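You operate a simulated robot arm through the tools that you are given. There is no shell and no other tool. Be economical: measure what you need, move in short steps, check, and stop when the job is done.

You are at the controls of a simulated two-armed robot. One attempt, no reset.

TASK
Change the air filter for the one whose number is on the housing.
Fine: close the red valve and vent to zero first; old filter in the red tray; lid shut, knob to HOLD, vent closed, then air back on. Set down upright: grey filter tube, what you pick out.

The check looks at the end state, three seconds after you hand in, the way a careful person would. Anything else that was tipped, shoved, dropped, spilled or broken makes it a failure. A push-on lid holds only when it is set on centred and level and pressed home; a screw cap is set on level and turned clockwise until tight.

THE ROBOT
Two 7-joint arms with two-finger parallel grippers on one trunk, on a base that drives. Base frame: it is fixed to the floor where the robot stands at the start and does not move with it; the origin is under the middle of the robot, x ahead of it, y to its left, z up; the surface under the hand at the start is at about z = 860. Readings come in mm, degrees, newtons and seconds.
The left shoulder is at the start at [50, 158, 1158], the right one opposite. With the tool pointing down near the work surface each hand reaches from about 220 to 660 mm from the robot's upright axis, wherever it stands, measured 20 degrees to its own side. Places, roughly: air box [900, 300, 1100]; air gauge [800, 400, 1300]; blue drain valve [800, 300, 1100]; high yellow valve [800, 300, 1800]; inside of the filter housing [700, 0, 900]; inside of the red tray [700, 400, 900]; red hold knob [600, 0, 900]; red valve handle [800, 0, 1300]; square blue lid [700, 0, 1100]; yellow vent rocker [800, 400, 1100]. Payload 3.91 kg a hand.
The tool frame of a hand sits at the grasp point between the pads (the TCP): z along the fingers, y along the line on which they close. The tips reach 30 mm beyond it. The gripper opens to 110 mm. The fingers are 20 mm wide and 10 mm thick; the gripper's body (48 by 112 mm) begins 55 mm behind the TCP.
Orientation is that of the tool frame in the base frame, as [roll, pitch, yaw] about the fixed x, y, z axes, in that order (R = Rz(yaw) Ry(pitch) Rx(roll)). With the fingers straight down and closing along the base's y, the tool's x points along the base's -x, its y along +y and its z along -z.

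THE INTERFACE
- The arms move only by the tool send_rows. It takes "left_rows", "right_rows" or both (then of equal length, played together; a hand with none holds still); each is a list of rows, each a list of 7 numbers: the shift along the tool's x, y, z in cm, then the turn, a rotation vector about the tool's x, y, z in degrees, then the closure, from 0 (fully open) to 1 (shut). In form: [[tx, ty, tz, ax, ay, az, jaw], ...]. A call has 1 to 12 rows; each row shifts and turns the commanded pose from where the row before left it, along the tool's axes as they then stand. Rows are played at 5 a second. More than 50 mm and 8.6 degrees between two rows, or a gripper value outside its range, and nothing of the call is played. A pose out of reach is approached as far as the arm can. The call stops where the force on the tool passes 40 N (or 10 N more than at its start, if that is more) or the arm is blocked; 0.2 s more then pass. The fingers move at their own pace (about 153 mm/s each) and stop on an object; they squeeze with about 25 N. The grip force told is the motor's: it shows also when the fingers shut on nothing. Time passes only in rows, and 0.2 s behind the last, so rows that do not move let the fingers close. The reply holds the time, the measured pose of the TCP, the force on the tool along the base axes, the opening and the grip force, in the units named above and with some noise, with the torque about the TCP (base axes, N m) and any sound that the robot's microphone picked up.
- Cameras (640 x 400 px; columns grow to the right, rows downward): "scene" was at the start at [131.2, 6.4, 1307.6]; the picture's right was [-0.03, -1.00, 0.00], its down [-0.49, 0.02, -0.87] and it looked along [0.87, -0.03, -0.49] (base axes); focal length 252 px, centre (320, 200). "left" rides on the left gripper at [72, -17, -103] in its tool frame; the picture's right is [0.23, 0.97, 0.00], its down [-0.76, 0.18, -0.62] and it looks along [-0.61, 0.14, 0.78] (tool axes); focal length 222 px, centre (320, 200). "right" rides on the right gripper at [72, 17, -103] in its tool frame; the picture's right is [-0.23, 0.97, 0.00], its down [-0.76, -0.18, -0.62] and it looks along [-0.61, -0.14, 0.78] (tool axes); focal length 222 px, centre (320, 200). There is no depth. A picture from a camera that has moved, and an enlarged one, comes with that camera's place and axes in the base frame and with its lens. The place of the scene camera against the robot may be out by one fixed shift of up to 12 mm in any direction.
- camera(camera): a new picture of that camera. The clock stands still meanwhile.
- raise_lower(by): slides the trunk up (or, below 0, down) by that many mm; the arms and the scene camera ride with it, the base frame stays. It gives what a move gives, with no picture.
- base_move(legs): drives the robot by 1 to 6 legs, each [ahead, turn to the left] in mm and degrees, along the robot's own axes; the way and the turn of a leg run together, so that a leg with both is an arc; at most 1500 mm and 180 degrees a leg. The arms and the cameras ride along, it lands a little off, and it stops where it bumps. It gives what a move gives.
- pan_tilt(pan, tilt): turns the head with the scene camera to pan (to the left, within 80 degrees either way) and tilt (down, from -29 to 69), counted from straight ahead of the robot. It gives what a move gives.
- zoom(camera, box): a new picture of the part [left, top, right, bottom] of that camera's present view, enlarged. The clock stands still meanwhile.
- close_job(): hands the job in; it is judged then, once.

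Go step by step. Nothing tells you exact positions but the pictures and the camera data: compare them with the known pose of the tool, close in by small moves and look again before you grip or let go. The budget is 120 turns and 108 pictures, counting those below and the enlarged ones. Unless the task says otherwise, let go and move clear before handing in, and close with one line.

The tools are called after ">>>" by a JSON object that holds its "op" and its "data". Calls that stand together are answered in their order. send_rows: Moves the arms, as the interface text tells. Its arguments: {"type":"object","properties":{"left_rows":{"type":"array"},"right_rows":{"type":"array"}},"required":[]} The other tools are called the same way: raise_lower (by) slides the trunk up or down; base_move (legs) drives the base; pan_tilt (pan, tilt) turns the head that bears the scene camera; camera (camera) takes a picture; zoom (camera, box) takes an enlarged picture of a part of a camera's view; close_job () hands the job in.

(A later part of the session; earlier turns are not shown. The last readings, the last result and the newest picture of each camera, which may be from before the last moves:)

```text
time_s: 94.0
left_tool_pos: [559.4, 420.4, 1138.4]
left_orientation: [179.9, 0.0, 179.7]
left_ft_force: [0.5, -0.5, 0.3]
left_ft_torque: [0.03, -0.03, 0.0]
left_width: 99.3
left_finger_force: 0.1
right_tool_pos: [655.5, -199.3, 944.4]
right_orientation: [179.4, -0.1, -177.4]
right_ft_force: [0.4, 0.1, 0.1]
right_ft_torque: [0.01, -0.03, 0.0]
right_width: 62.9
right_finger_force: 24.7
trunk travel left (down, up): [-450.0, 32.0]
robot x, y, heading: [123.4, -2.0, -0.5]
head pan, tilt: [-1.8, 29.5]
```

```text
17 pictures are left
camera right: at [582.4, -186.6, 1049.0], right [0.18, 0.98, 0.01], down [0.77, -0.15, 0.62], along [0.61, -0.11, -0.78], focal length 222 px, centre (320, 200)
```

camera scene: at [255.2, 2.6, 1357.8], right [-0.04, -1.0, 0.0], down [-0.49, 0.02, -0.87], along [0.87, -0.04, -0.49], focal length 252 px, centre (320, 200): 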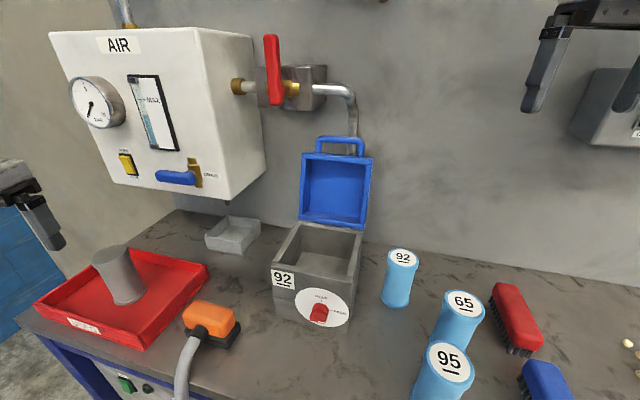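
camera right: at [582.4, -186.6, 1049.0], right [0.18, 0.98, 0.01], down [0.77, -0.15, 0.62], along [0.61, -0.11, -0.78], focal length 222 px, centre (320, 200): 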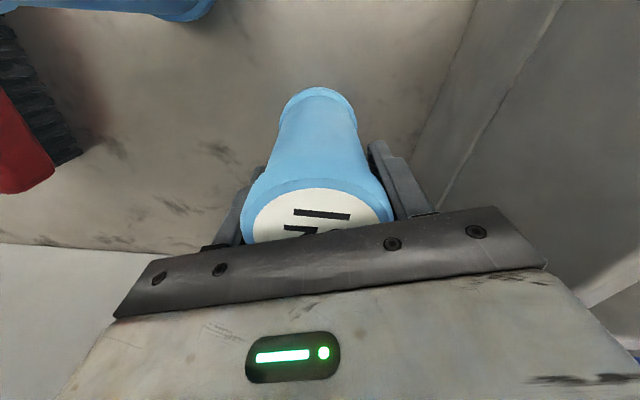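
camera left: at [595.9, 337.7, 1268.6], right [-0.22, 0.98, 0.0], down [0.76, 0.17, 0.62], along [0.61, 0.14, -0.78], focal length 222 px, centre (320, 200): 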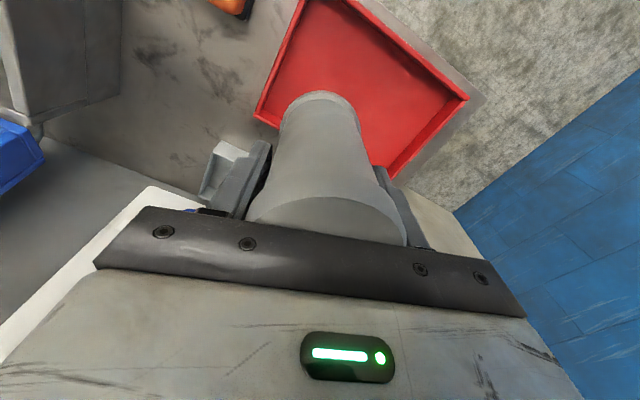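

Filter 92 is held. I lift it clear and carry it over the housing.

>>> {"op": "send_rows", "data": {"right_rows": [[0, 0, -1.5, 0, 0, 0, 1], [0, 0, -4.5, 0, 0, 0, 1], [0, 0, -4.5, 0, 0, 0, 1], [0, 0, -4.5, 0, 0, 0, 1], [0, 0, -4.5, 0, 0, 0, 1], [0, 0, -1.5, 0, 0, 0, 1], [-0.4, 2.5, 0, 0, 0, 0, 1], [-0.4, 4.0, 0, 0, 0, 0, 1], [-0.4, 4.0, 0, 0, 0, 0, 1], [-0.3, 4.0, 0, 0, 0, 0, 1], [0, 3.0, 0, 0, 0, 0, 1], [0, 0, 0, 0, 0, 0, 1]]}}

>>> {"op": "camera", "data": {"camera": "scene"}}

>>> {"op": "camera", "data": {"camera": "right"}}

```text
time_s: 96.6
left_tool_pos: [558.9, 420.1, 1139.7]
left_orientation: [179.8, -0.1, 179.7]
left_ft_force: [-1.0, -0.8, 0.3]
left_ft_torque: [0.0, -0.02, -0.04]
left_width: 98.8
left_finger_force: 0.1
right_tool_pos: [661.8, -24.5, 1157.9]
right_orientation: [179.4, -0.1, -177.6]
right_ft_force: [-1.0, -0.3, -1.0]
right_ft_torque: [0.02, 0.03, 0.04]
right_width: 63.1
right_finger_force: 25.2
trunk travel left (down, up): [-450.0, 32.0]
robot x, y, heading: [127.2, -5.2, -0.5]
head pan, tilt: [-1.8, 29.5]
```

```text
16 pictures are left
camera scene: at [256.3, 2.0, 1357.6], right [-0.04, -1.0, 0.0], down [-0.49, 0.02, -0.87], along [0.87, -0.03, -0.49], focal length 252 px, centre (320, 200)
```

scene: 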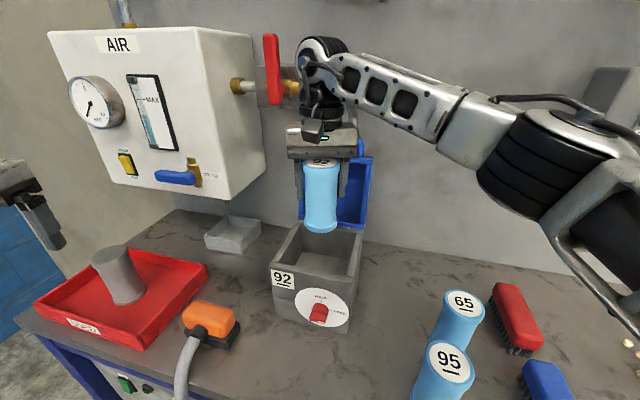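

```text
15 pictures are left
camera right: at [589.5, -12.7, 1261.3], right [0.18, 0.98, 0.01], down [0.77, -0.15, 0.62], along [0.61, -0.11, -0.78], focal length 222 px, centre (320, 200)
```

right: 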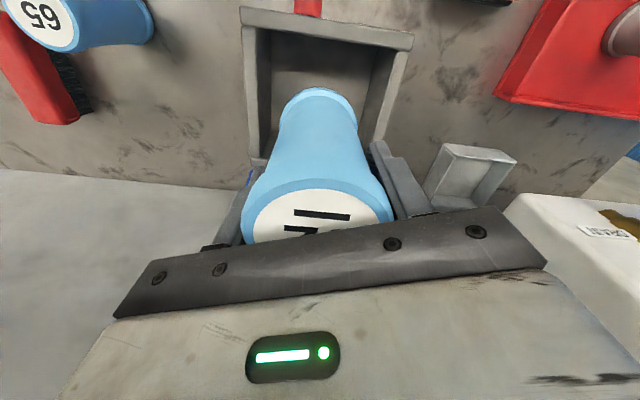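

>>> {"op": "send_rows", "data": {"right_rows": [[-0.8, 0, 0, 0, 0, 0, 1], [0, 0, 3, 0, 0, 0, 1], [0, 0, 3, 0, 0, 0, 1], [0, 0, 3, 0, 0, 0, 1], [0, 0, 2, 0, 0, 0, 1], [0, 0, 1.5, 0, 0, 0, 1], [0, 0, 0, 0, 0, 0, 1]]}}

>>> {"op": "camera", "data": {"camera": "right"}}

```text
time_s: 98.2
left_tool_pos: [558.4, 419.6, 1138.2]
left_orientation: [179.8, -0.1, 179.8]
left_ft_force: [0.5, 0.3, -0.3]
left_ft_torque: [0.02, 0.04, -0.04]
left_width: 99.0
left_finger_force: 0.0
right_tool_pos: [670.6, -24.4, 1030.6]
right_orientation: [179.5, -0.1, -177.4]
right_ft_force: [-0.3, -0.3, -0.8]
right_ft_torque: [0.0, 0.01, -0.01]
right_width: 62.9
right_finger_force: 24.9
trunk travel left (down, up): [-450.0, 32.0]
robot x, y, heading: [124.0, -3.0, -0.5]
head pan, tilt: [-1.8, 29.5]
```

```text
14 pictures are left
camera right: at [597.3, -11.2, 1133.8], right [0.18, 0.98, 0.01], down [0.77, -0.15, 0.62], along [0.61, -0.11, -0.78], focal length 222 px, centre (320, 200)
```

right: 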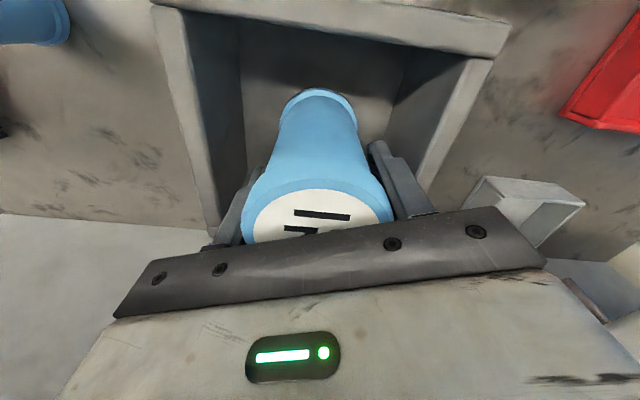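

>>> {"op": "send_rows", "data": {"right_rows": [[0, 0, 0.6, 0, 0, 0, 1], [0, 0, 0.5, 0, 0, 0, 1], [0, 0, 0.4, 0, 0, 0, 1], [0, 0, 0.3, 0, 0, 0, 1], [0, 0, 0.2, 0, 0, 0, 1], [0, 0, 0, 0, 0, 0, 1]]}}

>>> {"op": "send_rows", "data": {"right_rows": [[0, 0, 0.2, 0, 0, 0, 1], [0, 0, 0.2, 0, 0, 0, 1], [0, 0, 0.2, 0, 0, 0, 1], [0, 0, 0, 0, 0, 0, 1]]}}

```text
time_s: 99.6
left_tool_pos: [559.3, 419.4, 1138.4]
left_orientation: [179.7, -0.1, 179.6]
left_ft_force: [-0.2, 0.4, -0.6]
left_ft_torque: [0.0, 0.04, 0.01]
left_width: 99.0
left_finger_force: 0.1
right_tool_pos: [668.8, -23.0, 1011.6]
right_orientation: [179.3, -0.1, -177.4]
right_ft_force: [-0.1, 0.2, -0.9]
right_ft_torque: [0.0, 0.01, 0.01]
right_width: 63.1
right_finger_force: 25.3
trunk travel left (down, up): [-450.0, 32.0]
robot x, y, heading: [127.0, -3.8, -0.3]
head pan, tilt: [-1.8, 29.5]
```

```text
time_s: 100.6
left_tool_pos: [558.0, 420.9, 1138.1]
left_orientation: [179.8, 0.1, 179.7]
left_ft_force: [0.2, -1.0, 0.7]
left_ft_torque: [0.01, 0.01, -0.01]
left_width: 99.0
left_finger_force: 0.1
right_tool_pos: [668.1, -23.4, 1008.3]
right_orientation: [179.3, 0.3, -177.4]
right_ft_force: [2.1, 2.5, 24.3]
right_ft_torque: [-0.1, 0.15, 0.08]
right_width: 63.2
right_finger_force: 24.5
trunk travel left (down, up): [-450.0, 32.0]
robot x, y, heading: [124.3, -0.9, -0.7]
head pan, tilt: [-1.8, 29.5]
```

It has seated at the expected depth. I release and rise.

>>> {"op": "send_rows", "data": {"right_rows": [[0, 0, -0.2, 0, 0, 0, 1], [0, 0, 0, 0, 0, 0, 0.3], [0, 0, 0, 0, 0, 0, 0.22], [0, 0, -3, 0, 0, 0, 0.22], [0, 0, -4.5, 0, 0, 0, 0.22], [0, 0, -4.5, 0, 0, 0, 0.22], [3, 0, -3, 0, 0, 0, 0.22], [4.5, 0, 0, 0, 0, 0, 0.22], [4, -2, 0, 0, 0, 0, 0.22], [3, -3, 0, 0, 0, 0, 0.22]]}}

>>> {"op": "camera", "data": {"camera": "scene"}}

```text
time_s: 102.8
left_tool_pos: [558.5, 420.1, 1138.7]
left_orientation: [179.7, -0.2, 179.7]
left_ft_force: [0.4, -0.7, 0.0]
left_ft_torque: [0.02, -0.02, 0.02]
left_width: 99.2
left_finger_force: 0.1
right_tool_pos: [526.0, -82.9, 1158.8]
right_orientation: [179.4, 0.0, -177.5]
right_ft_force: [-0.8, 0.2, 0.1]
right_ft_torque: [0.01, -0.05, 0.04]
right_width: 85.8
right_finger_force: 0.0
trunk travel left (down, up): [-450.0, 32.0]
robot x, y, heading: [126.4, -1.4, -0.4]
head pan, tilt: [-1.8, 29.5]
```

```text
13 pictures are left
camera scene: at [255.8, 1.5, 1357.7], right [-0.04, -1.0, 0.0], down [-0.49, 0.02, -0.87], along [0.87, -0.03, -0.49], focal length 252 px, centre (320, 200)
```

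scene: 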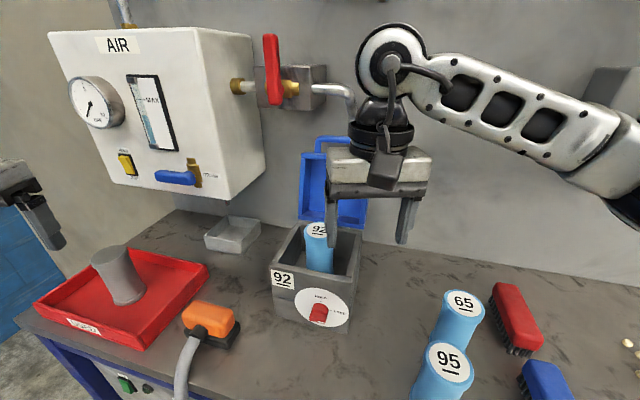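

The new filter stands in the housing. To close the lid I'll grip its bar (now about [786, -62, 1206]) with the right hand, fingers forward and closing vertically. First I re-orient.

>>> {"op": "send_rows", "data": {"right_rows": [[0, 0, 0, 0, -8, 0, 0.5], [0, 0, 0, 0, -8, 0, 0.5], [0, 0, 0, 0, -8, 0, 0.5], [0, 0, 0, 0, -8, 0, 0.5], [0, 0, 0, 0, -8, 0, 0.5], [0, 0, 0, 0, -8, 0, 0.5], [0, 0, 0, 0, -8, 0, 0.5], [0, 0, 0, 0, -8, 0, 0.5], [0, 0, 0, 0, -8, 0, 0.5], [0, 0, 0, 0, -8, 0, 0.5], [-2.5, 0, 0, 0, 0, 8, 0.5], [-2, 0, 0, 0, 0, 8, 0.5]]}}

>>> {"op": "send_rows", "data": {"right_rows": [[0, 0, 0, 0, 0, 8.3, 0.7], [0, 0, 0, 0, 0, 8.3, 0.7], [0, 0, 0, 0, 0, 8.3, 0.7], [0, 0, 0, 0, 0, 8.3, 0.7], [0, 0, 0, 0, 0, 8.3, 0.7], [0, 0, 0, 0, 0, 8.3, 0.7], [0, 0, 0, 0, 0, 8.3, 0.7], [0, 0, 0, 0, 0, 8.3, 0.7], [0, 0, 0, 0, 0, 7.6, 0.7], [0, 0, 4, 0, 0, 0, 0.7], [0, 0, 4, 0, 0, 0, 0.7]]}}

>>> {"op": "camera", "data": {"camera": "right"}}

```text
time_s: 105.4
left_tool_pos: [559.1, 419.6, 1137.9]
left_orientation: [179.7, -0.1, 179.7]
left_ft_force: [-0.3, 0.1, 0.5]
left_ft_torque: [-0.01, 0.05, -0.02]
left_width: 99.0
left_finger_force: 0.1
right_tool_pos: [538.2, -83.1, 1201.3]
right_orientation: [121.7, 70.6, 122.9]
right_ft_force: [-0.2, -0.1, 0.2]
right_ft_torque: [0.0, -0.02, 0.03]
right_width: 55.1
right_finger_force: 0.0
right hand out of reach, approached as far as the arm can: row 10
trunk travel left (down, up): [-450.0, 32.0]
robot x, y, heading: [126.4, -3.6, -0.6]
head pan, tilt: [-1.8, 29.5]
```

```text
time_s: 107.8
left_tool_pos: [558.8, 421.2, 1138.0]
left_orientation: [179.8, 0.0, 179.7]
left_ft_force: [0.5, -0.3, -0.5]
left_ft_torque: [-0.03, -0.01, 0.02]
left_width: 99.2
left_finger_force: 0.0
right_tool_pos: [618.3, -78.0, 1187.2]
right_orientation: [100.1, -0.6, 92.6]
right_ft_force: [-0.6, -0.5, 0.2]
right_ft_torque: [0.0, -0.02, -0.03]
right_width: 33.0
right_finger_force: 0.1
trunk travel left (down, up): [-450.0, 32.0]
robot x, y, heading: [124.1, -6.4, -0.8]
head pan, tilt: [-1.8, 29.5]
```

```text
12 pictures are left
camera right: at [516.7, -10.2, 1221.8], right [0.18, -0.23, 0.96], down [-0.61, -0.79, -0.07], along [0.77, -0.57, -0.28], focal length 222 px, centre (320, 200)
```

right: 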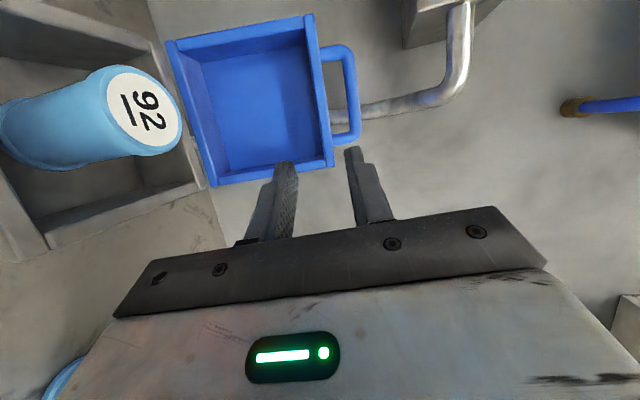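

The right hand looks straight at the lid. The bar is about [785, -69, 1196], so I advance and look once more before entering the gap.

>>> {"op": "send_rows", "data": {"right_rows": [[0, 1.3, 3.3, 0, 0, 0, 0.7], [0.1, 1.3, 3.3, 0, 0, 0, 0.7], [0, 1.2, 3.3, 0, 0, 0, 0.7]]}}

>>> {"op": "camera", "data": {"camera": "right"}}

```text
time_s: 108.6
left_tool_pos: [559.2, 421.3, 1139.1]
left_orientation: [179.8, -0.1, 179.7]
left_ft_force: [0.2, 0.6, 0.9]
left_ft_torque: [0.01, 0.03, 0.02]
left_width: 99.0
left_finger_force: 0.1
right_tool_pos: [720.7, -72.3, 1207.9]
right_orientation: [100.2, -0.8, 92.5]
right_ft_force: [0.4, -0.4, -0.4]
right_ft_torque: [0.0, 0.02, -0.04]
right_width: 33.2
right_finger_force: 0.0
trunk travel left (down, up): [-450.0, 32.0]
robot x, y, heading: [120.6, -4.1, -0.4]
head pan, tilt: [-1.8, 29.5]
```

```text
11 pictures are left
camera right: at [619.7, -4.7, 1241.9], right [0.18, -0.23, 0.96], down [-0.61, -0.79, -0.07], along [0.77, -0.57, -0.28], focal length 222 px, centre (320, 200)
```

right: 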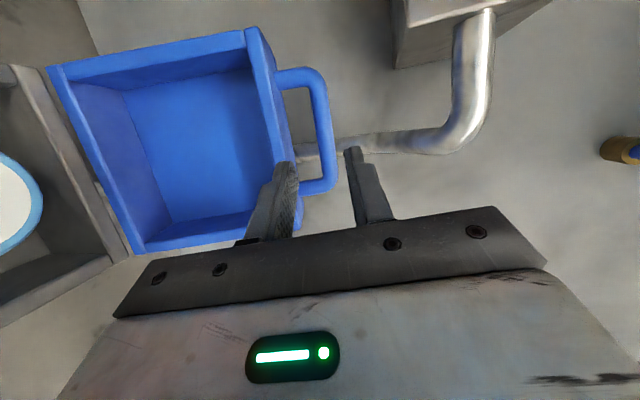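

>>> {"op": "send_rows", "data": {"right_rows": [[0, 0.1, 1.5, 0, 0, 0, 0.7], [0, 0.05, 1.5, 0, 0, 0, 0.7], [0, 0, 1, 0, 0, 0, 0.7], [0, 0, 1, 0, 0, 0, 0.7]]}}

>>> {"op": "camera", "data": {"camera": "right"}}

```text
time_s: 109.6
left_tool_pos: [559.2, 419.8, 1138.7]
left_orientation: [179.8, 0.0, 179.6]
left_ft_force: [0.5, -0.3, -0.1]
left_ft_torque: [0.01, 0.04, -0.01]
left_width: 99.1
left_finger_force: 0.0
right_tool_pos: [771.1, -69.8, 1198.2]
right_orientation: [100.1, -0.5, 92.6]
right_ft_force: [0.1, -0.5, -0.6]
right_ft_torque: [0.02, -0.01, -0.01]
right_width: 33.1
right_finger_force: 0.1
trunk travel left (down, up): [-450.0, 32.0]
robot x, y, heading: [122.9, -5.6, -0.4]
head pan, tilt: [-1.8, 29.5]
```

```text
10 pictures are left
camera right: at [669.4, -2.4, 1234.3], right [0.18, -0.23, 0.96], down [-0.61, -0.79, -0.07], along [0.77, -0.57, -0.28], focal length 222 px, centre (320, 200)
```

right: 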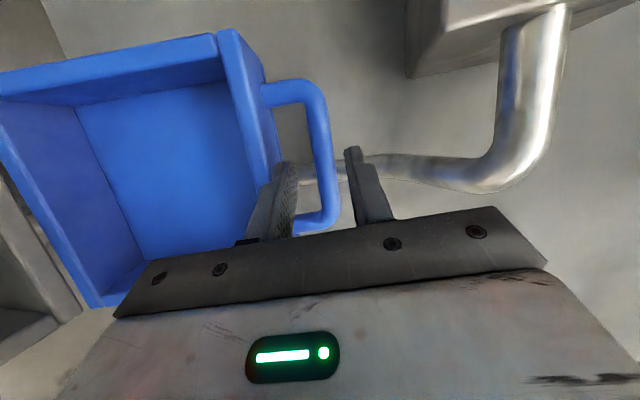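

>>> {"op": "send_rows", "data": {"right_rows": [[0, 0, 1, 0, 0, 0, 0.7], [0, 0.1, 0.7, 0, 0, 0, 0.7], [0, 0, 0, 0, 0, 0, 0.9], [0, 0, 0, 0, 0, 0, 1], [0, 0, 0, 0, 0, 0, 1]]}}

```text
time_s: 110.8
left_tool_pos: [558.3, 420.1, 1139.0]
left_orientation: [179.9, -0.2, 179.6]
left_ft_force: [-0.2, 0.1, 0.9]
left_ft_torque: [0.0, 0.01, 0.03]
left_width: 99.0
left_finger_force: 0.0
right_tool_pos: [787.1, -70.7, 1196.8]
right_orientation: [100.3, -0.6, 92.6]
right_ft_force: [-5.9, -0.8, -8.9]
right_ft_torque: [0.03, 0.31, -0.21]
right_width: 14.7
right_finger_force: 44.6
trunk travel left (down, up): [-450.0, 32.0]
robot x, y, heading: [124.6, -6.2, -0.7]
head pan, tilt: [-1.8, 29.5]
```

The bar is gripped. I pull it forward along the arc.

>>> {"op": "send_rows", "data": {"right_rows": [[0.87, 0.18, -2.38, 0, 0, 0, 1], [0.89, -0.14, -2.39, 0, 0, 0, 1], [0.9, -0.51, -2.33, 0, 0, 0, 1]]}}

```text
time_s: 111.6
left_tool_pos: [558.6, 421.5, 1138.1]
left_orientation: [179.8, -0.1, 179.8]
left_ft_force: [-0.5, -0.4, -0.2]
left_ft_torque: [0.0, -0.03, 0.0]
left_width: 98.7
left_finger_force: 0.0
right_tool_pos: [715.0, -47.2, 1209.6]
right_orientation: [100.0, -0.6, 92.5]
right_ft_force: [0.0, -0.2, 0.3]
right_ft_torque: [0.03, -0.04, -0.01]
right_width: 0.0
right_finger_force: 37.8
trunk travel left (down, up): [-450.0, 32.0]
robot x, y, heading: [124.7, -4.0, -0.4]
head pan, tilt: [-1.8, 29.5]
```

The grip slipped off. I look again.

>>> {"op": "camera", "data": {"camera": "right"}}

```text
9 pictures are left
camera right: at [613.6, 20.3, 1243.7], right [0.18, -0.23, 0.96], down [-0.61, -0.79, -0.07], along [0.77, -0.57, -0.28], focal length 222 px, centre (320, 200)
```

right: 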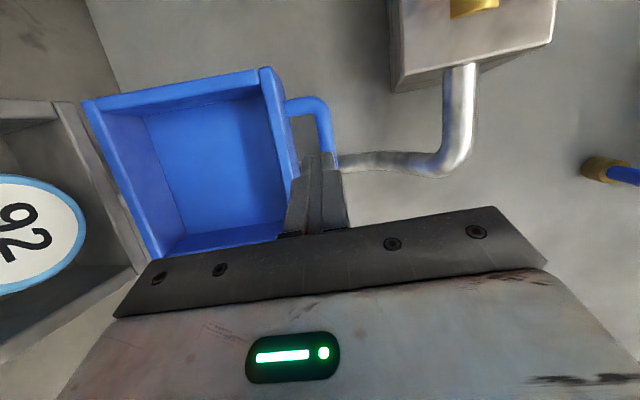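

The lid did not move and leans back further than I took (bar near [809, -69, 1196]). I re-enter deeper and grip again.

>>> {"op": "send_rows", "data": {"right_rows": [[-2.6, 0.3, 0, 0, 0, 0, 0.7], [0, 0, 2.5, 0, 0, 0, 0.7], [0, 0, 2.5, 0, 0, 0, 0.7], [0, 0, 1.5, 0, 0, 0, 0.7], [0, 0, 1, 0, 0, 0, 0.7], [0, 0, 0.9, 0, 0, 0, 0.7], [0, 0, 0, 0, 0, 0, 0.9], [0, 0, 0, 0, 0, 0, 1], [0, 0, 0, 0, 0, 0, 1]]}}

```text
time_s: 113.6
left_tool_pos: [557.8, 419.9, 1138.3]
left_orientation: [179.8, 0.0, 179.7]
left_ft_force: [-1.3, 0.2, -0.3]
left_ft_torque: [0.0, -0.01, -0.01]
left_width: 99.1
left_finger_force: 0.0
right_tool_pos: [799.7, -69.7, 1194.3]
right_orientation: [99.9, -0.6, 92.4]
right_ft_force: [0.7, -0.6, 2.8]
right_ft_torque: [1.02, -0.38, -0.46]
right_width: 16.6
right_finger_force: 44.7
trunk travel left (down, up): [-450.0, 32.0]
robot x, y, heading: [123.6, -0.2, -0.3]
head pan, tilt: [-1.8, 29.5]
```

The grip is full now (16.6 mm). I pull along the arc in gentler steps.

>>> {"op": "send_rows", "data": {"right_rows": [[0.42, 0.2, -1.18, 0, 0, 0, 1], [0.43, 0.13, -1.18, 0, 0, 0, 1], [0.44, 0.03, -1.18, 0, 0, 0, 1], [0.44, -0.06, -1.18, 0, 0, 0, 1], [0.44, -0.18, -1.17, 0, 0, 0, 1], [0.44, -0.2, -1.17, 0, 0, 0, 1]]}}

```text
time_s: 115.0
left_tool_pos: [555.6, 420.5, 1140.0]
left_orientation: [179.8, -0.1, 179.7]
left_ft_force: [0.2, 0.4, 0.1]
left_ft_torque: [0.01, 0.01, 0.02]
left_width: 99.1
left_finger_force: 0.1
right_tool_pos: [728.0, -43.8, 1214.1]
right_orientation: [99.2, -0.7, 92.6]
right_ft_force: [1.6, -1.4, 24.9]
right_ft_torque: [0.87, -0.98, -0.16]
right_width: 16.4
right_finger_force: 44.7
trunk travel left (down, up): [-450.0, 32.0]
robot x, y, heading: [126.5, -3.9, -0.8]
head pan, tilt: [-1.8, 29.5]
```

>>> {"op": "send_rows", "data": {"right_rows": [[0.46, -0.1, -1.16, 0, 0, 0, 1], [0.46, -0.36, -1.16, 0, 0, 0, 1], [0.45, -0.52, -1.1, 0, 0, 0, 1], [0.44, -0.57, -1.1, 0, 0, 0, 1], [0.42, -0.7, -1.02, 0, 0, 0, 1], [0.42, -0.7, -1.01, 0, 0, 0, 1]]}}

```text
time_s: 116.6
left_tool_pos: [557.5, 419.2, 1138.9]
left_orientation: [179.8, -0.1, 179.7]
left_ft_force: [-0.9, -0.8, -0.4]
left_ft_torque: [0.03, 0.02, 0.0]
left_width: 99.1
left_finger_force: 0.1
right_tool_pos: [656.8, -22.7, 1204.2]
right_orientation: [97.9, -1.6, 92.6]
right_ft_force: [-3.6, -3.2, 12.7]
right_ft_torque: [0.76, -0.81, -0.01]
right_width: 15.5
right_finger_force: 44.7
trunk travel left (down, up): [-450.0, 32.0]
robot x, y, heading: [122.9, -1.8, -0.5]
head pan, tilt: [-1.8, 29.5]
stopped in row 6 (right hand): the force on the tool passed its limit at 41 N (the readings are from after the stop); the commanded pose is now the measured one
```

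The fingertips ride on the lid face. I loosen, draw back 9 mm and re-grip.

>>> {"op": "send_rows", "data": {"right_rows": [[0, 0, 0, 0, 0, 0, 0.72], [0, 0, 0, 0, 0, 0, 0.72], [0, 0, -0.9, 0, 0, 0, 0.72], [0, 0, 0, 0, 0, 0, 0.72], [0, 0, 0, 0, 0, 0, 1], [0, 0, 0, 0, 0, 0, 1]]}}

>>> {"op": "camera", "data": {"camera": "right"}}

```text
time_s: 118.0
left_tool_pos: [557.7, 420.0, 1138.3]
left_orientation: [179.7, -0.2, 179.7]
left_ft_force: [0.1, -0.5, 0.0]
left_ft_torque: [0.0, 0.02, 0.01]
left_width: 98.9
left_finger_force: 0.2
right_tool_pos: [649.8, -21.1, 1199.9]
right_orientation: [98.6, -0.9, 92.8]
right_ft_force: [-0.3, 0.4, -0.3]
right_ft_torque: [-0.01, 0.02, 0.0]
right_width: 0.0
right_finger_force: 37.9
trunk travel left (down, up): [-450.0, 32.0]
robot x, y, heading: [123.2, -1.4, -0.2]
head pan, tilt: [-1.8, 29.5]
```

```text
8 pictures are left
camera right: at [546.5, 45.1, 1233.1], right [0.16, -0.24, 0.96], down [-0.61, -0.79, -0.1], along [0.78, -0.57, -0.27], focal length 222 px, centre (320, 200)
```

right: 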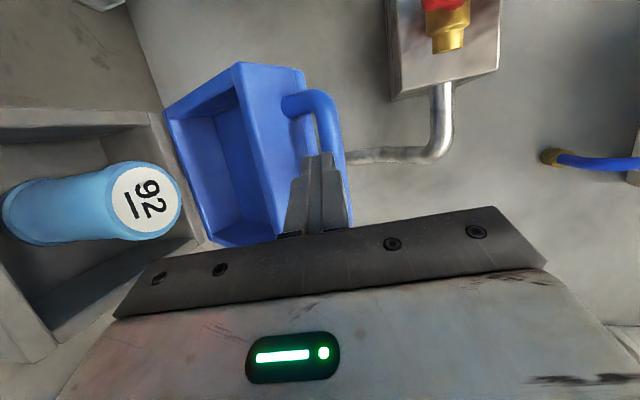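

The lid is now about 60° open. I re-grip with the bar nearer the fingertips and continue closing.

>>> {"op": "send_rows", "data": {"right_rows": [[0, 0, 0, 0, 0, 0, 0.7], [0, 0, 0, 0, 0, 0, 0.7], [0, 0.1, 1.4, 0, 0, 0, 0.7], [0, 0, 0, 0, 0, 0, 0.9], [0, 0, 0, 0, 0, 0, 1], [0, 0, 0, 0, 0, 0, 1]]}}

```text
time_s: 119.4
left_tool_pos: [556.1, 421.0, 1140.3]
left_orientation: [179.8, 0.2, 179.7]
left_ft_force: [-0.1, 0.4, 0.0]
left_ft_torque: [-0.05, -0.03, 0.01]
left_width: 99.1
left_finger_force: 0.0
right_tool_pos: [660.6, -21.1, 1205.3]
right_orientation: [97.7, -1.3, 92.8]
right_ft_force: [-6.6, 0.8, 22.8]
right_ft_torque: [0.34, -0.78, -0.56]
right_width: 15.5
right_finger_force: 45.2
trunk travel left (down, up): [-450.0, 32.0]
robot x, y, heading: [122.7, -2.6, -0.5]
head pan, tilt: [-1.8, 29.5]
```

>>> {"op": "send_rows", "data": {"right_rows": [[0.4, -0.2, -0.98, 0, 0, 0, 1], [0.41, -0.75, -0.98, 0, 0, 0, 1], [0.38, -0.89, -0.88, 0, 0, 0, 1], [0.37, -0.89, -0.87, 0, 0, 0, 1], [0.34, -1.0, -0.74, 0, 0, 0, 1], [0.33, -1.01, -0.74, 0, 0, 0, 1]]}}

```text
time_s: 120.7
left_tool_pos: [556.3, 418.4, 1140.0]
left_orientation: [179.6, 0.1, 179.6]
left_ft_force: [-0.3, -0.7, -0.5]
left_ft_torque: [0.04, 0.02, 0.01]
left_width: 98.8
left_finger_force: 0.0
right_tool_pos: [606.1, -2.9, 1177.3]
right_orientation: [96.8, -1.8, 93.0]
right_ft_force: [-10.8, -6.2, 16.3]
right_ft_torque: [0.13, -0.69, -0.12]
right_width: 15.7
right_finger_force: 45.4
trunk travel left (down, up): [-450.0, 32.0]
robot x, y, heading: [123.5, -5.3, -0.7]
head pan, tilt: [-1.8, 29.5]
stopped in row 6 (right hand): the force on the tool passed its limit at 42 N (the readings are from after the stop); the commanded pose is now the measured one
```

The lid is at about 45°. Now I open the fingers a little and let the upper finger push the bar down along the arc.

>>> {"op": "send_rows", "data": {"right_rows": [[0, 0, 0, 0, 0, 0, 0.7], [0, 0, 0, 0, 0, 0, 0.7], [-1, -0.6, 1.0, 0, 0, 0, 0.7], [0.34, -1.3, -0.77, 0, 0, 0, 0.7], [0.33, -1.2, -0.77, 0, 0, 0, 0.7], [0.58, -2.19, -1.29, 0, 0, 0, 0.7]]}}

>>> {"op": "camera", "data": {"camera": "right"}}

```text
time_s: 122.1
left_tool_pos: [557.8, 420.3, 1139.3]
left_orientation: [179.9, -0.1, 179.7]
left_ft_force: [0.1, 0.0, 0.0]
left_ft_torque: [-0.01, 0.03, 0.01]
left_width: 98.9
left_finger_force: 0.1
right_tool_pos: [582.0, 3.9, 1123.1]
right_orientation: [97.6, -1.4, 93.2]
right_ft_force: [-5.3, 8.2, 4.2]
right_ft_torque: [0.19, 0.02, 0.17]
right_width: 31.5
right_finger_force: 0.0
trunk travel left (down, up): [-450.0, 32.0]
robot x, y, heading: [127.6, -7.3, -0.6]
head pan, tilt: [-1.8, 29.5]
```

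```text
7 pictures are left
camera right: at [478.7, 68.8, 1154.9], right [0.14, -0.24, 0.96], down [-0.6, -0.79, -0.11], along [0.79, -0.56, -0.26], focal length 222 px, centre (320, 200)
```

right: 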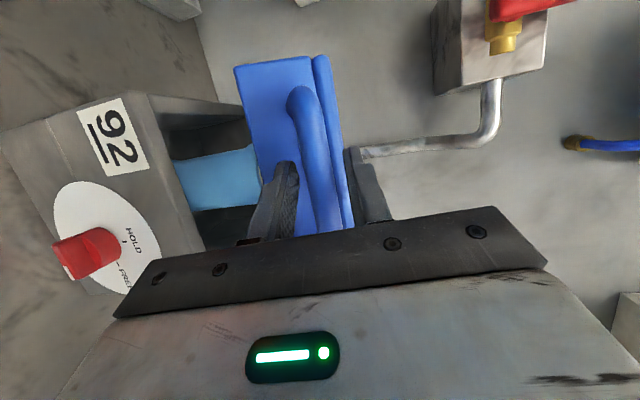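

The lid follows down nicely. I continue to fully shut.

>>> {"op": "send_rows", "data": {"right_rows": [[0.3, -2.3, -0.97, 0, 0, 0, 0.7], [0.2, -2.4, -0.67, 0, 0, 0, 0.7], [0.1, -2.4, -0.33, 0, 0, 0, 0.7], [0, -1, -0.03, 0, 0, 0, 0.7], [0, -0.5, 0, 0, 0, 0, 0.7], [0, -0.4, 0, 0, 0, 0, 0.7]]}}

>>> {"op": "camera", "data": {"camera": "right"}}

```text
time_s: 123.5
left_tool_pos: [558.4, 419.7, 1138.5]
left_orientation: [179.8, -0.1, 179.7]
left_ft_force: [0.4, -0.7, -0.3]
left_ft_torque: [0.05, 0.02, -0.01]
left_width: 98.9
left_finger_force: 0.1
right_tool_pos: [551.3, 6.5, 1036.2]
right_orientation: [97.3, -1.6, 92.9]
right_ft_force: [0.3, -2.0, 8.2]
right_ft_torque: [0.09, -0.03, -0.12]
right_width: 37.3
right_finger_force: 4.3
trunk travel left (down, up): [-450.0, 32.0]
robot x, y, heading: [123.8, -0.3, -0.4]
head pan, tilt: [-1.8, 29.5]
```

```text
6 pictures are left
camera right: at [448.1, 73.1, 1068.5], right [0.14, -0.25, 0.96], down [-0.6, -0.79, -0.12], along [0.79, -0.56, -0.26], focal length 222 px, centre (320, 200)
```

right: 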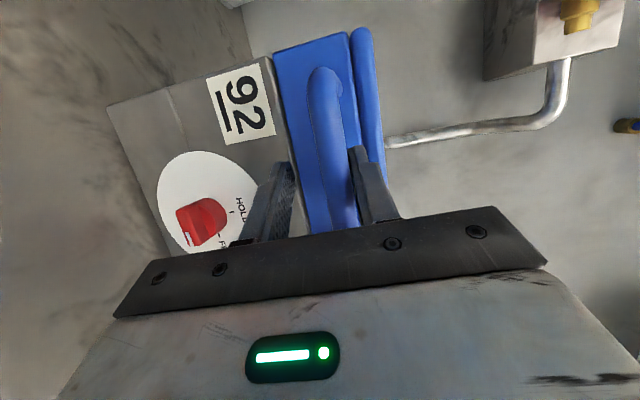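

The lid is shut. I withdraw, then back the base and lower the trunk to the stance that worked for the knob.

>>> {"op": "send_rows", "data": {"right_rows": [[0, 0.3, 0, 0, 0, 0, 0.6], [0, 0, -4, 0, 0, 0, 0.45], [0, 0, -4, 0, 0, 0, 0.4], [0, 0, -2, 0, 0, 0, 0.4], [0, 0, 0, 0, 0, -7, 0.4], [0, 0, 0, 0, 0, -7, 0.4], [0, 0, 0, 0, 0, -6, 0.4]]}}

>>> {"op": "base_move", "data": {"legs": [[-50, 0]]}}

>>> {"op": "raise_lower", "data": {"by": -50}}

```text
time_s: 125.1
left_tool_pos: [558.6, 419.6, 1138.8]
left_orientation: [179.8, -0.1, 179.7]
left_ft_force: [0.2, 0.0, -0.6]
left_ft_torque: [0.0, 0.01, 0.02]
left_width: 98.9
left_finger_force: 0.1
right_tool_pos: [459.1, 0.6, 1054.4]
right_orientation: [98.1, 18.4, 95.9]
right_ft_force: [1.2, -0.5, 0.2]
right_ft_torque: [0.01, -0.03, -0.01]
right_width: 66.2
right_finger_force: 0.2
right hand out of reach, approached as far as the arm can: row 4
trunk travel left (down, up): [-450.0, 32.0]
robot x, y, heading: [122.0, -5.3, -0.7]
head pan, tilt: [-1.8, 29.5]
```

```text
time_s: 126.0
left_tool_pos: [508.2, 420.4, 1138.5]
left_orientation: [179.8, -0.1, 179.7]
left_ft_force: [-1.2, 0.7, -0.5]
left_ft_torque: [0.0, -0.02, 0.02]
left_width: 99.1
left_finger_force: 0.0
right_tool_pos: [409.3, 0.2, 1055.3]
right_orientation: [98.1, 18.3, 95.7]
right_ft_force: [-1.5, -0.1, 1.5]
right_ft_torque: [-0.01, 0.02, -0.04]
right_width: 66.0
right_finger_force: 0.1
trunk travel left (down, up): [-450.0, 32.0]
robot x, y, heading: [79.0, -2.7, -0.4]
head pan, tilt: [-1.8, 29.5]
```

```text
time_s: 126.9
left_tool_pos: [508.8, 419.8, 1088.8]
left_orientation: [179.8, -0.1, 179.8]
left_ft_force: [0.6, -0.7, 0.3]
left_ft_torque: [0.02, -0.02, -0.02]
left_width: 98.8
left_finger_force: 0.2
right_tool_pos: [409.9, 0.1, 1006.5]
right_orientation: [98.2, 18.3, 95.8]
right_ft_force: [-0.2, 0.5, 0.1]
right_ft_torque: [0.01, 0.0, 0.02]
right_width: 65.9
right_finger_force: 0.0
trunk travel left (down, up): [-400.0, 82.0]
robot x, y, heading: [74.2, -3.0, -0.5]
head pan, tilt: [-1.8, 29.5]
```

>>> {"op": "send_rows", "data": {"right_rows": [[0, -2.13, 2.63, 0, 0, 0, 0.4], [0, -2.13, 2.63, 0, 0, 0, 0.4], [0, -2.13, 2.63, 0, 0, 0, 0.4]]}}

```text
time_s: 127.7
left_tool_pos: [510.0, 420.0, 1088.9]
left_orientation: [179.7, -0.2, 179.6]
left_ft_force: [-0.1, 0.4, -0.1]
left_ft_torque: [-0.01, 0.02, 0.0]
left_width: 99.1
left_finger_force: 0.1
right_tool_pos: [482.3, -17.5, 934.5]
right_orientation: [98.4, 18.3, 95.9]
right_ft_force: [-0.4, 0.3, 0.6]
right_ft_torque: [-0.02, -0.02, 0.01]
right_width: 66.3
right_finger_force: 0.0
trunk travel left (down, up): [-400.0, 82.0]
robot x, y, heading: [74.8, -3.4, -0.7]
head pan, tilt: [-1.8, 29.5]
```

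>>> {"op": "send_rows", "data": {"right_rows": [[0.13, 0.14, 3, 0, 0, 0, 0.4], [0, 0, 1.9, 0, 0, 0, 0.4], [0, 0, 1, 0, 0, 0, 0.45], [0, 0, 0, 0, 0, 0, 0.8], [0, 0, 0, 0, 0, 0, 1], [0, 0, 0, 0, 0, 0, 1]]}}

>>> {"op": "camera", "data": {"camera": "right"}}

```text
time_s: 129.1
left_tool_pos: [508.7, 420.3, 1087.4]
left_orientation: [179.8, -0.1, 179.7]
left_ft_force: [0.0, -0.3, 0.1]
left_ft_torque: [0.0, -0.01, -0.01]
left_width: 98.8
left_finger_force: 0.0
right_tool_pos: [540.8, -10.3, 926.7]
right_orientation: [98.2, 18.2, 95.9]
right_ft_force: [0.9, -0.3, -2.7]
right_ft_torque: [-0.13, -0.27, 0.16]
right_width: 31.3
right_finger_force: 44.1
trunk travel left (down, up): [-400.0, 82.0]
robot x, y, heading: [77.8, -4.8, -0.5]
head pan, tilt: [-1.8, 29.5]
```

```text
5 pictures are left
camera right: at [433.3, 56.8, 933.8], right [0.13, 0.1, 0.99], down [-0.56, -0.81, 0.16], along [0.82, -0.57, -0.05], focal length 222 px, centre (320, 200)
```

right: 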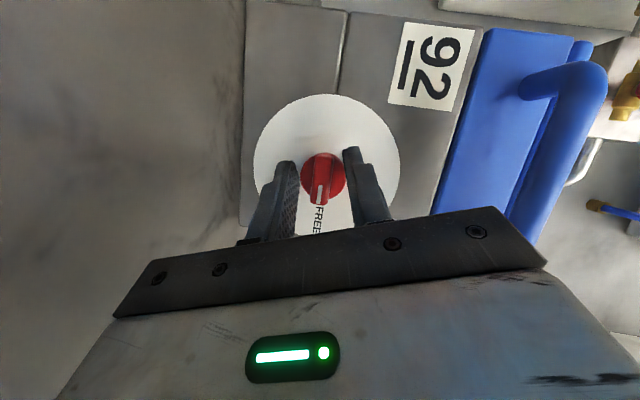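

The knob is gripped pointing at FREE. I turn it back counterclockwise to HOLD.

>>> {"op": "send_rows", "data": {"right_rows": [[0, 0, 0, 3.38, 0, -7.25, 1], [0, 0, 0, 3.38, 0, -7.25, 1], [0, 0, 0, 3.38, 0, -7.25, 1], [0, 0, 0, 3.38, 0, -7.25, 1], [0, 0, 0, 3.38, 0, -7.25, 1], [0, 0, 0, 3.38, 0, -7.25, 1]]}}

>>> {"op": "send_rows", "data": {"right_rows": [[0, 0, 0, 3.38, 0, -7.25, 1], [0, 0, 0, 3.38, 0, -7.25, 1], [0, 0, 0, 3.38, 0, -7.25, 1], [0, 0, 0, 3.38, 0, -7.25, 1], [0, 0, 0, 3.38, 0, -7.25, 1]]}}

>>> {"op": "zoom", "data": {"camera": "right", "box": [240, 80, 420, 250]}}

```text
time_s: 130.5
left_tool_pos: [509.6, 421.0, 1088.3]
left_orientation: [179.9, -0.2, 179.8]
left_ft_force: [0.0, -0.4, -0.4]
left_ft_torque: [-0.02, 0.01, 0.04]
left_width: 99.0
left_finger_force: 0.1
right_tool_pos: [541.2, -9.9, 926.7]
right_orientation: [135.4, 57.9, 120.3]
right_ft_force: [9.2, 6.9, 1.3]
right_ft_torque: [-0.36, -1.12, 0.15]
right_width: 31.6
right_finger_force: 44.9
trunk travel left (down, up): [-400.0, 82.0]
robot x, y, heading: [77.3, 0.5, -0.5]
head pan, tilt: [-1.8, 29.5]
```

```text
time_s: 131.7
left_tool_pos: [509.3, 421.8, 1088.2]
left_orientation: [179.9, -0.2, 179.6]
left_ft_force: [0.0, -0.4, -0.2]
left_ft_torque: [0.01, 0.01, 0.02]
left_width: 99.0
left_finger_force: 0.1
right_tool_pos: [540.2, -7.9, 929.2]
right_orientation: [-141.5, 60.3, -165.5]
right_ft_force: [12.9, 13.7, 7.6]
right_ft_torque: [0.02, -1.48, 0.97]
right_width: 31.3
right_finger_force: 45.3
trunk travel left (down, up): [-400.0, 82.0]
robot x, y, heading: [75.7, -4.2, -0.6]
head pan, tilt: [-1.8, 29.5]
```

```text
2.35 times, centred on (330, 165) of right
camera zoom: at [428.1, 42.7, 899.9], right [0.43, 0.9, -0.1], down [-0.2, 0.21, 0.96], along [0.88, -0.39, 0.27], focal length 523 px, centre (296, 282)
```

zoom: 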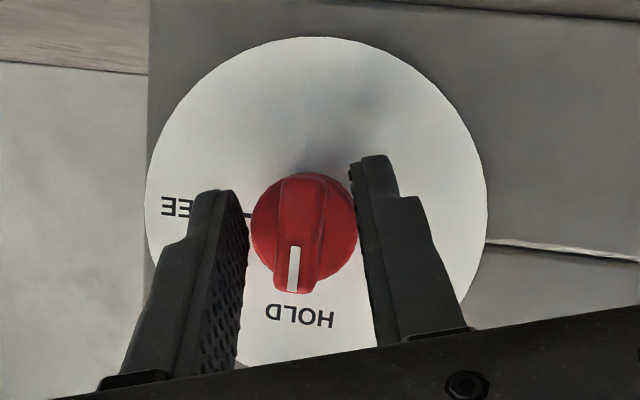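

>>> {"op": "send_rows", "data": {"right_rows": [[0, 0, 0, 2.5, 0, -5.4, 1], [0, 0, 0, 1.7, 0, -3.6, 1], [0, 0, 0, 0, 0, 0, 1]]}}

>>> {"op": "zoom", "data": {"camera": "right", "box": [240, 80, 420, 250]}}

```text
time_s: 132.5
left_tool_pos: [511.3, 422.4, 1086.9]
left_orientation: [179.9, -0.2, 179.7]
left_ft_force: [-0.5, -0.5, 0.4]
left_ft_torque: [0.0, 0.0, -0.04]
left_width: 99.2
left_finger_force: 0.0
right_tool_pos: [541.0, -9.0, 925.7]
right_orientation: [-128.0, 53.4, -154.3]
right_ft_force: [11.6, 14.7, -5.4]
right_ft_torque: [0.29, -0.05, 0.83]
right_width: 31.2
right_finger_force: 45.1
trunk travel left (down, up): [-400.0, 82.0]
robot x, y, heading: [73.6, -2.7, -0.5]
head pan, tilt: [-1.8, 29.5]
```

```text
2.35 times, centred on (330, 165) of right
camera zoom: at [425.7, 37.9, 897.4], right [0.42, 0.86, -0.28], down [-0.13, 0.36, 0.92], along [0.9, -0.35, 0.27], focal length 523 px, centre (296, 282)
```

zoom: 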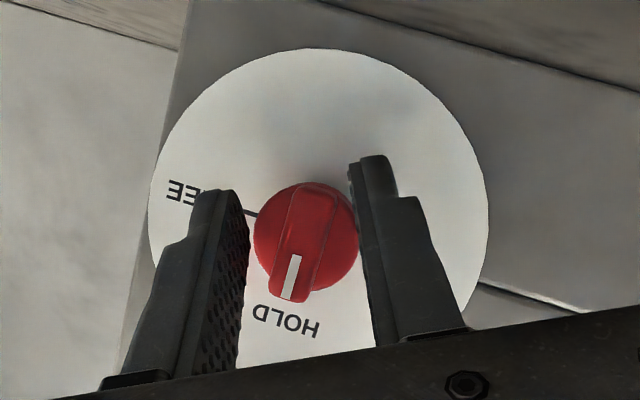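

The knob sits against its stop at HOLD. I release and withdraw the right hand while the left turns its fingers forward for the rocker.

>>> {"op": "send_rows", "data": {"left_rows": [[0, 0, -2, 0, -8.2, 0, 0.5], [0, 0, -2, 0, -8.2, 0, 1], [0, 0, -1, 0, -8.2, 0, 1], [0, 0, 0, 0, -8.2, 0, 1], [0, 0, 0, 0, -8.2, 0, 1], [0, 0, 0, 0, -8.2, 0, 1], [0, 0, 0, 0, -8.2, 0, 1], [0, 0, 0, 0, -8.2, 0, 1], [0, 0, 0, 0, -8.2, 0, 1], [0, 0, 0, 0, -8.2, 0, 1], [0, 0, 0, 0, -8, 0, 1], [0, 0, 0, 0, 0, 0, 1]], "right_rows": [[0, 0, 0, 0, 0, 0, 0.6], [0, 0, 0, 0, 0, 0, 0.4], [0, 0, -2, 0, 0, 0, 0.4], [0, 0, -4, 0, 0, 0, 0.4], [0, 0, -4, 0, 0, 0, 0.4], [0, 0, -3, 0, 0, 0, 0.4], [0, 0, 0, -2.5, 0, 5.4, 0.4], [0, 0, 0, -3.38, 0, 7.25, 0.4], [0, 0, 0, -3.38, 0, 7.25, 0.4], [0, 0, 0, 0, 0, 0, 0.4], [0, 0, 0, 0, 0, 0, 0.4], [0, 0, 0, 0, 0, 0, 0.4]]}}

```text
time_s: 135.1
left_tool_pos: [503.5, 419.0, 1138.5]
left_orientation: [127.1, 89.8, 126.6]
left_ft_force: [-0.1, 0.4, 0.3]
left_ft_torque: [0.04, -0.03, -0.01]
left_width: 0.0
left_finger_force: 25.2
right_tool_pos: [451.3, 35.1, 978.9]
right_orientation: [-165.8, 64.8, 172.5]
right_ft_force: [0.1, 0.2, 0.3]
right_ft_torque: [0.0, 0.01, 0.0]
right_width: 66.0
right_finger_force: 0.1
right hand out of reach, approached as far as the arm can: row 6
trunk travel left (down, up): [-400.0, 82.0]
robot x, y, heading: [73.5, -3.6, -0.6]
head pan, tilt: [-1.8, 29.5]
```

>>> {"op": "send_rows", "data": {"left_rows": [[0, 0.6, 4.4, 0, 0, 0, 1], [0, 0.6, 4.4, 0, 0, 0, 1], [0, 0.6, 4.4, 0, 0, 0, 1], [0, 0, 4.4, 0, 0, 0, 1], [0, 0, 4.4, 0, 0, 0, 1], [0, 0, 3.6, 0, 0, 0, 1]]}}

>>> {"op": "camera", "data": {"camera": "left"}}

```text
time_s: 136.5
left_tool_pos: [759.1, 437.1, 1136.4]
left_orientation: [134.7, 89.7, 134.4]
left_ft_force: [0.2, -0.1, -0.3]
left_ft_torque: [-0.02, 0.02, -0.03]
left_width: 0.1
left_finger_force: 25.3
right_tool_pos: [452.5, 35.6, 978.1]
right_orientation: [-165.8, 64.9, 172.5]
right_ft_force: [0.4, 0.8, -0.5]
right_ft_torque: [-0.01, 0.03, 0.0]
right_width: 66.0
right_finger_force: 0.0
trunk travel left (down, up): [-400.0, 82.0]
robot x, y, heading: [74.6, -2.9, -0.5]
head pan, tilt: [-1.8, 29.5]
```

```text
2 pictures are left
camera left: at [655.4, 421.9, 1062.9], right [0.0, 0.97, -0.22], down [-0.62, 0.18, 0.76], along [0.78, 0.14, 0.61], focal length 222 px, centre (320, 200)
```

left: 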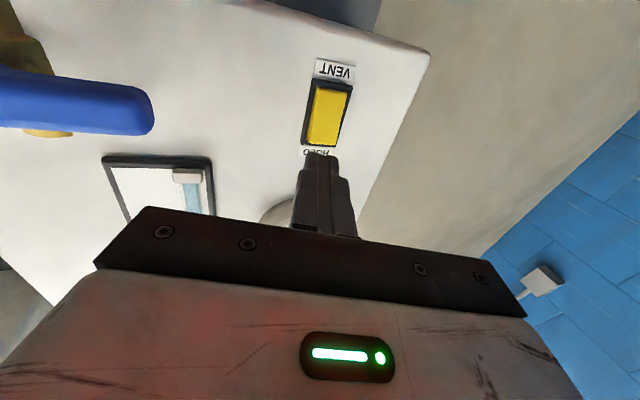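

The rocker spans z 1098–1142 at y ≈ 440. I press its HOLD end.

>>> {"op": "send_rows", "data": {"left_rows": [[0.2, 0.3, 2.5, 0, 0, 0, 1], [0, 0, 1, 0, 0, 0, 1], [0, 0, 0.6, 0, 0, 0, 1], [0, 0, 0.5, 0, 0, 0, 1], [0, 0, 0.5, 0, 0, 0, 1], [0, 0, 0.5, 0, 0, 0, 1], [0, 0, 0.5, 0, 0, 0, 1], [0, 0, 0.4, 0, 0, 0, 1]]}}

```text
time_s: 138.2
left_tool_pos: [815.0, 439.9, 1135.7]
left_orientation: [97.4, 89.7, 97.1]
left_ft_force: [-27.7, -4.7, 1.9]
left_ft_torque: [-0.06, 0.24, -0.41]
left_width: 0.0
left_finger_force: 24.6
right_tool_pos: [448.8, 36.4, 979.8]
right_orientation: [-166.0, 65.1, 172.5]
right_ft_force: [0.1, -0.5, -0.4]
right_ft_torque: [0.01, 0.0, 0.0]
right_width: 65.9
right_finger_force: 0.1
trunk travel left (down, up): [-400.0, 82.0]
robot x, y, heading: [73.3, -2.8, -0.5]
head pan, tilt: [-1.8, 29.5]
stopped in row 8 (left hand): the force on the tool passed its limit at 45 N (the readings are from after the stop); the commanded pose is now the measured one
```

The rocker bottomed at HOLD at the same depth. Last comes reopening the red valve: I bring the closed left fingers to the left of the raised handle.

>>> {"op": "send_rows", "data": {"left_rows": [[0, 0, -4.8, 0, 0, 0, 1], [0, 0, -4.8, 0, 0, 0, 1], [0, 0, -4.8, 0, 0, 0, 1], [-2.44, -3.72, 0, 0, 0, 0, 1], [-2.44, -3.72, 0, 0, 0, 0, 1], [-2.44, -3.72, 0, 0, 0, 0, 1], [-2.44, -3.72, 0, 0, 0, 0, 1], [-2.44, -3.72, 0, 0, 0, 0, 1], [-2.44, -3.72, 0, 0, 0, 0, 1], [-2.44, -3.72, 0, 0, 0, 0, 1], [-2.44, -3.72, 0, 0, 0, 0, 1], [-2.44, -3.72, 0, 0, 0, 0, 1]]}}

```text
time_s: 140.8
left_tool_pos: [674.1, 104.0, 1351.4]
left_orientation: [134.9, 89.4, 134.5]
left_ft_force: [0.9, 0.4, -1.0]
left_ft_torque: [0.0, -0.04, 0.01]
left_width: 0.0
left_finger_force: 24.9
right_tool_pos: [451.1, 35.3, 978.8]
right_orientation: [-165.8, 64.9, 172.4]
right_ft_force: [0.3, 0.2, 0.9]
right_ft_torque: [0.03, -0.05, 0.02]
right_width: 66.1
right_finger_force: 0.1
trunk travel left (down, up): [-400.0, 82.0]
robot x, y, heading: [71.4, -2.4, -0.4]
head pan, tilt: [-1.8, 29.5]
```

>>> {"op": "send_rows", "data": {"left_rows": [[-0.5, 0, 4.2, 0, 0, 0, 1], [0, -0.2, 4.1, 0, 0, 0, 1], [0, -1.2, 0, 0, 0, 0, 1], [0, -1.2, 0, 0, 0, 0, 1], [-0.4, -1.5, 0, 0, 0, 0, 1], [0, -1.55, 0, 0, 0, 0, 1], [0.41, -1.5, 0, 0, 0, 0, 1]]}}

```text
time_s: 142.2
left_tool_pos: [754.5, 59.0, 1358.5]
left_orientation: [157.5, 88.9, 158.2]
left_ft_force: [-22.6, 8.9, -7.0]
left_ft_torque: [0.2, 0.24, -0.31]
left_width: 0.1
left_finger_force: 24.4
right_tool_pos: [446.9, 37.7, 979.5]
right_orientation: [-165.6, 65.1, 172.9]
right_ft_force: [0.2, 0.3, -0.9]
right_ft_torque: [0.02, -0.01, 0.03]
right_width: 65.9
right_finger_force: 0.1
trunk travel left (down, up): [-400.0, 82.0]
robot x, y, heading: [72.6, -5.2, -0.5]
head pan, tilt: [-1.8, 29.5]
stopped in row 7 (left hand): the force on the tool passed its limit at 48 N (the readings are from after the stop); the commanded pose is now the measured one
```

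The handle started turning; I move further out along it for more leverage and continue.

>>> {"op": "send_rows", "data": {"left_rows": [[0, 0.6, 0, 0, 0, 0, 1], [-2.1, 0, 0, 0, 0, 0, 1], [0, -1.2, 0, 0, 0, 0, 1], [0, -0.8, 0, 0, 0, 0, 1], [0.1, -0.7, 0, 0, 0, 0, 1], [0.15, -0.65, 0, 0, 0, 0, 1], [0.25, -0.65, 0, 0, 0, 0, 1]]}}

```text
time_s: 143.8
left_tool_pos: [758.2, 21.4, 1372.2]
left_orientation: [157.5, 88.9, 157.8]
left_ft_force: [-1.5, 0.4, 0.3]
left_ft_torque: [-0.03, 0.02, -0.02]
left_width: 0.1
left_finger_force: 25.0
right_tool_pos: [450.8, 35.6, 978.7]
right_orientation: [-165.8, 64.9, 172.6]
right_ft_force: [0.1, -0.5, -0.3]
right_ft_torque: [-0.01, 0.02, 0.02]
right_width: 65.9
right_finger_force: 0.1
trunk travel left (down, up): [-400.0, 82.0]
robot x, y, heading: [76.2, -4.7, -0.4]
head pan, tilt: [-1.8, 29.5]
```

>>> {"op": "camera", "data": {"camera": "left"}}

```text
1 pictures are left
camera left: at [654.9, 3.1, 1300.6], right [-0.01, 0.98, -0.22], down [-0.61, 0.17, 0.77], along [0.79, 0.14, 0.59], focal length 222 px, centre (320, 200)
```

left: 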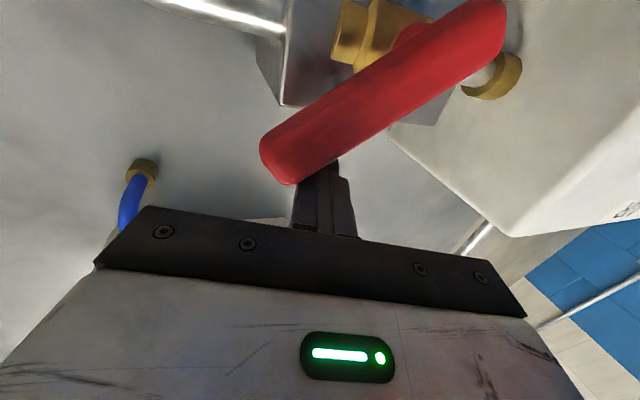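

The handle is about half way (45°) with the fingers above it. I continue pushing down and to the right along the arc.

>>> {"op": "send_rows", "data": {"left_rows": [[0.9, -0.54, 0, 0, 0, 0, 1], [0.4, -0.54, 0, 0, 0, 0, 1], [0.42, -0.5, 0, 0, 0, 0, 1], [0.46, -0.46, 0, 0, 0, 0, 1], [0.52, -0.43, 0, 0, 0, 0, 1], [0.54, -0.37, 0, 0, 0, 0, 1]]}}

```text
time_s: 145.2
left_tool_pos: [757.8, -1.0, 1350.6]
left_orientation: [62.1, 89.3, 63.1]
left_ft_force: [1.4, 0.6, 1.9]
left_ft_torque: [0.01, -0.06, 0.06]
left_width: 0.0
left_finger_force: 25.1
right_tool_pos: [451.8, 36.4, 977.9]
right_orientation: [-165.9, 64.8, 172.6]
right_ft_force: [-0.2, 0.1, -1.7]
right_ft_torque: [0.02, 0.02, 0.04]
right_width: 65.9
right_finger_force: 0.0
trunk travel left (down, up): [-400.0, 82.0]
robot x, y, heading: [73.3, -3.5, -0.3]
head pan, tilt: [-1.8, 29.5]
stopped in row 6 (left hand): the force on the tool passed its limit at 44 N (the readings are from after the stop); the commanded pose is now the measured one
```

>>> {"op": "send_rows", "data": {"left_rows": [[-0.3, -0.9, 0, 0, 0, 0, 1], [0.8, -0.2, 0, 0, 0, 0, 1], [0.6, -0.2, 0, 0, 0, 0, 1], [0.6, -0.2, 0, 0, 0, 0, 1], [0.6, -0.2, 0, 0, 0, 0, 1], [0.6, -0.1, 0, 0, 0, 0, 1], [0.6, 0, 0, 0, 0, 0, 1]]}}

```text
time_s: 146.0
left_tool_pos: [756.4, -11.4, 1349.7]
left_orientation: [13.5, 88.2, 14.5]
left_ft_force: [1.3, 0.3, 1.8]
left_ft_torque: [0.02, -0.09, -0.01]
left_width: 0.0
left_finger_force: 24.8
right_tool_pos: [453.3, 36.6, 978.7]
right_orientation: [-165.8, 64.9, 172.7]
right_ft_force: [-0.4, 0.6, -0.2]
right_ft_torque: [0.0, -0.01, 0.0]
right_width: 66.0
right_finger_force: 0.1
trunk travel left (down, up): [-400.0, 82.0]
robot x, y, heading: [73.2, -5.6, -0.6]
head pan, tilt: [-1.8, 29.5]
stopped in row 4 (left hand): the force on the tool passed its limit at 45 N (the readings are from after the stop); the commanded pose is now the measured one
```

>>> {"op": "send_rows", "data": {"left_rows": [[0.3, -0.1, 0, 0, 0, 0, 1], [0.25, -0.1, 0, 0, 0, 0, 1], [0.25, -0.1, 0, 0, 0, 0, 1], [0.25, -0.1, 0, 0, 0, 0, 1], [0.25, -0.1, 0, 0, 0, 0, 1], [0.25, 0, 0, 0, 0, 0, 1], [0.25, 0, 0, 0, 0, 0, 1], [0.25, 0, 0, 0, 0, 0, 1], [0.25, 0, 0, 0, 0, 0, 1], [0.25, 0, 0, 0, 0, 0, 1], [0.25, 0, 0, 0, 0, 0, 1], [0.25, 0, 0, 0, 0, 0, 1]]}}

```text
time_s: 146.9
left_tool_pos: [754.3, -12.0, 1348.8]
left_orientation: [9.1, 87.1, 10.2]
left_ft_force: [1.8, 0.1, 1.9]
left_ft_torque: [0.02, -0.1, -0.01]
left_width: 0.2
left_finger_force: 24.7
right_tool_pos: [451.4, 37.0, 978.2]
right_orientation: [-165.9, 64.9, 172.7]
right_ft_force: [0.7, -0.2, 1.1]
right_ft_torque: [-0.04, -0.01, -0.02]
right_width: 66.2
right_finger_force: 0.0
trunk travel left (down, up): [-400.0, 82.0]
robot x, y, heading: [75.3, -0.8, -0.1]
head pan, tilt: [-1.8, 29.5]
stopped in row 4 (left hand): the force on the tool passed its limit at 42 N (the readings are from after the stop); the commanded pose is now the measured one
```

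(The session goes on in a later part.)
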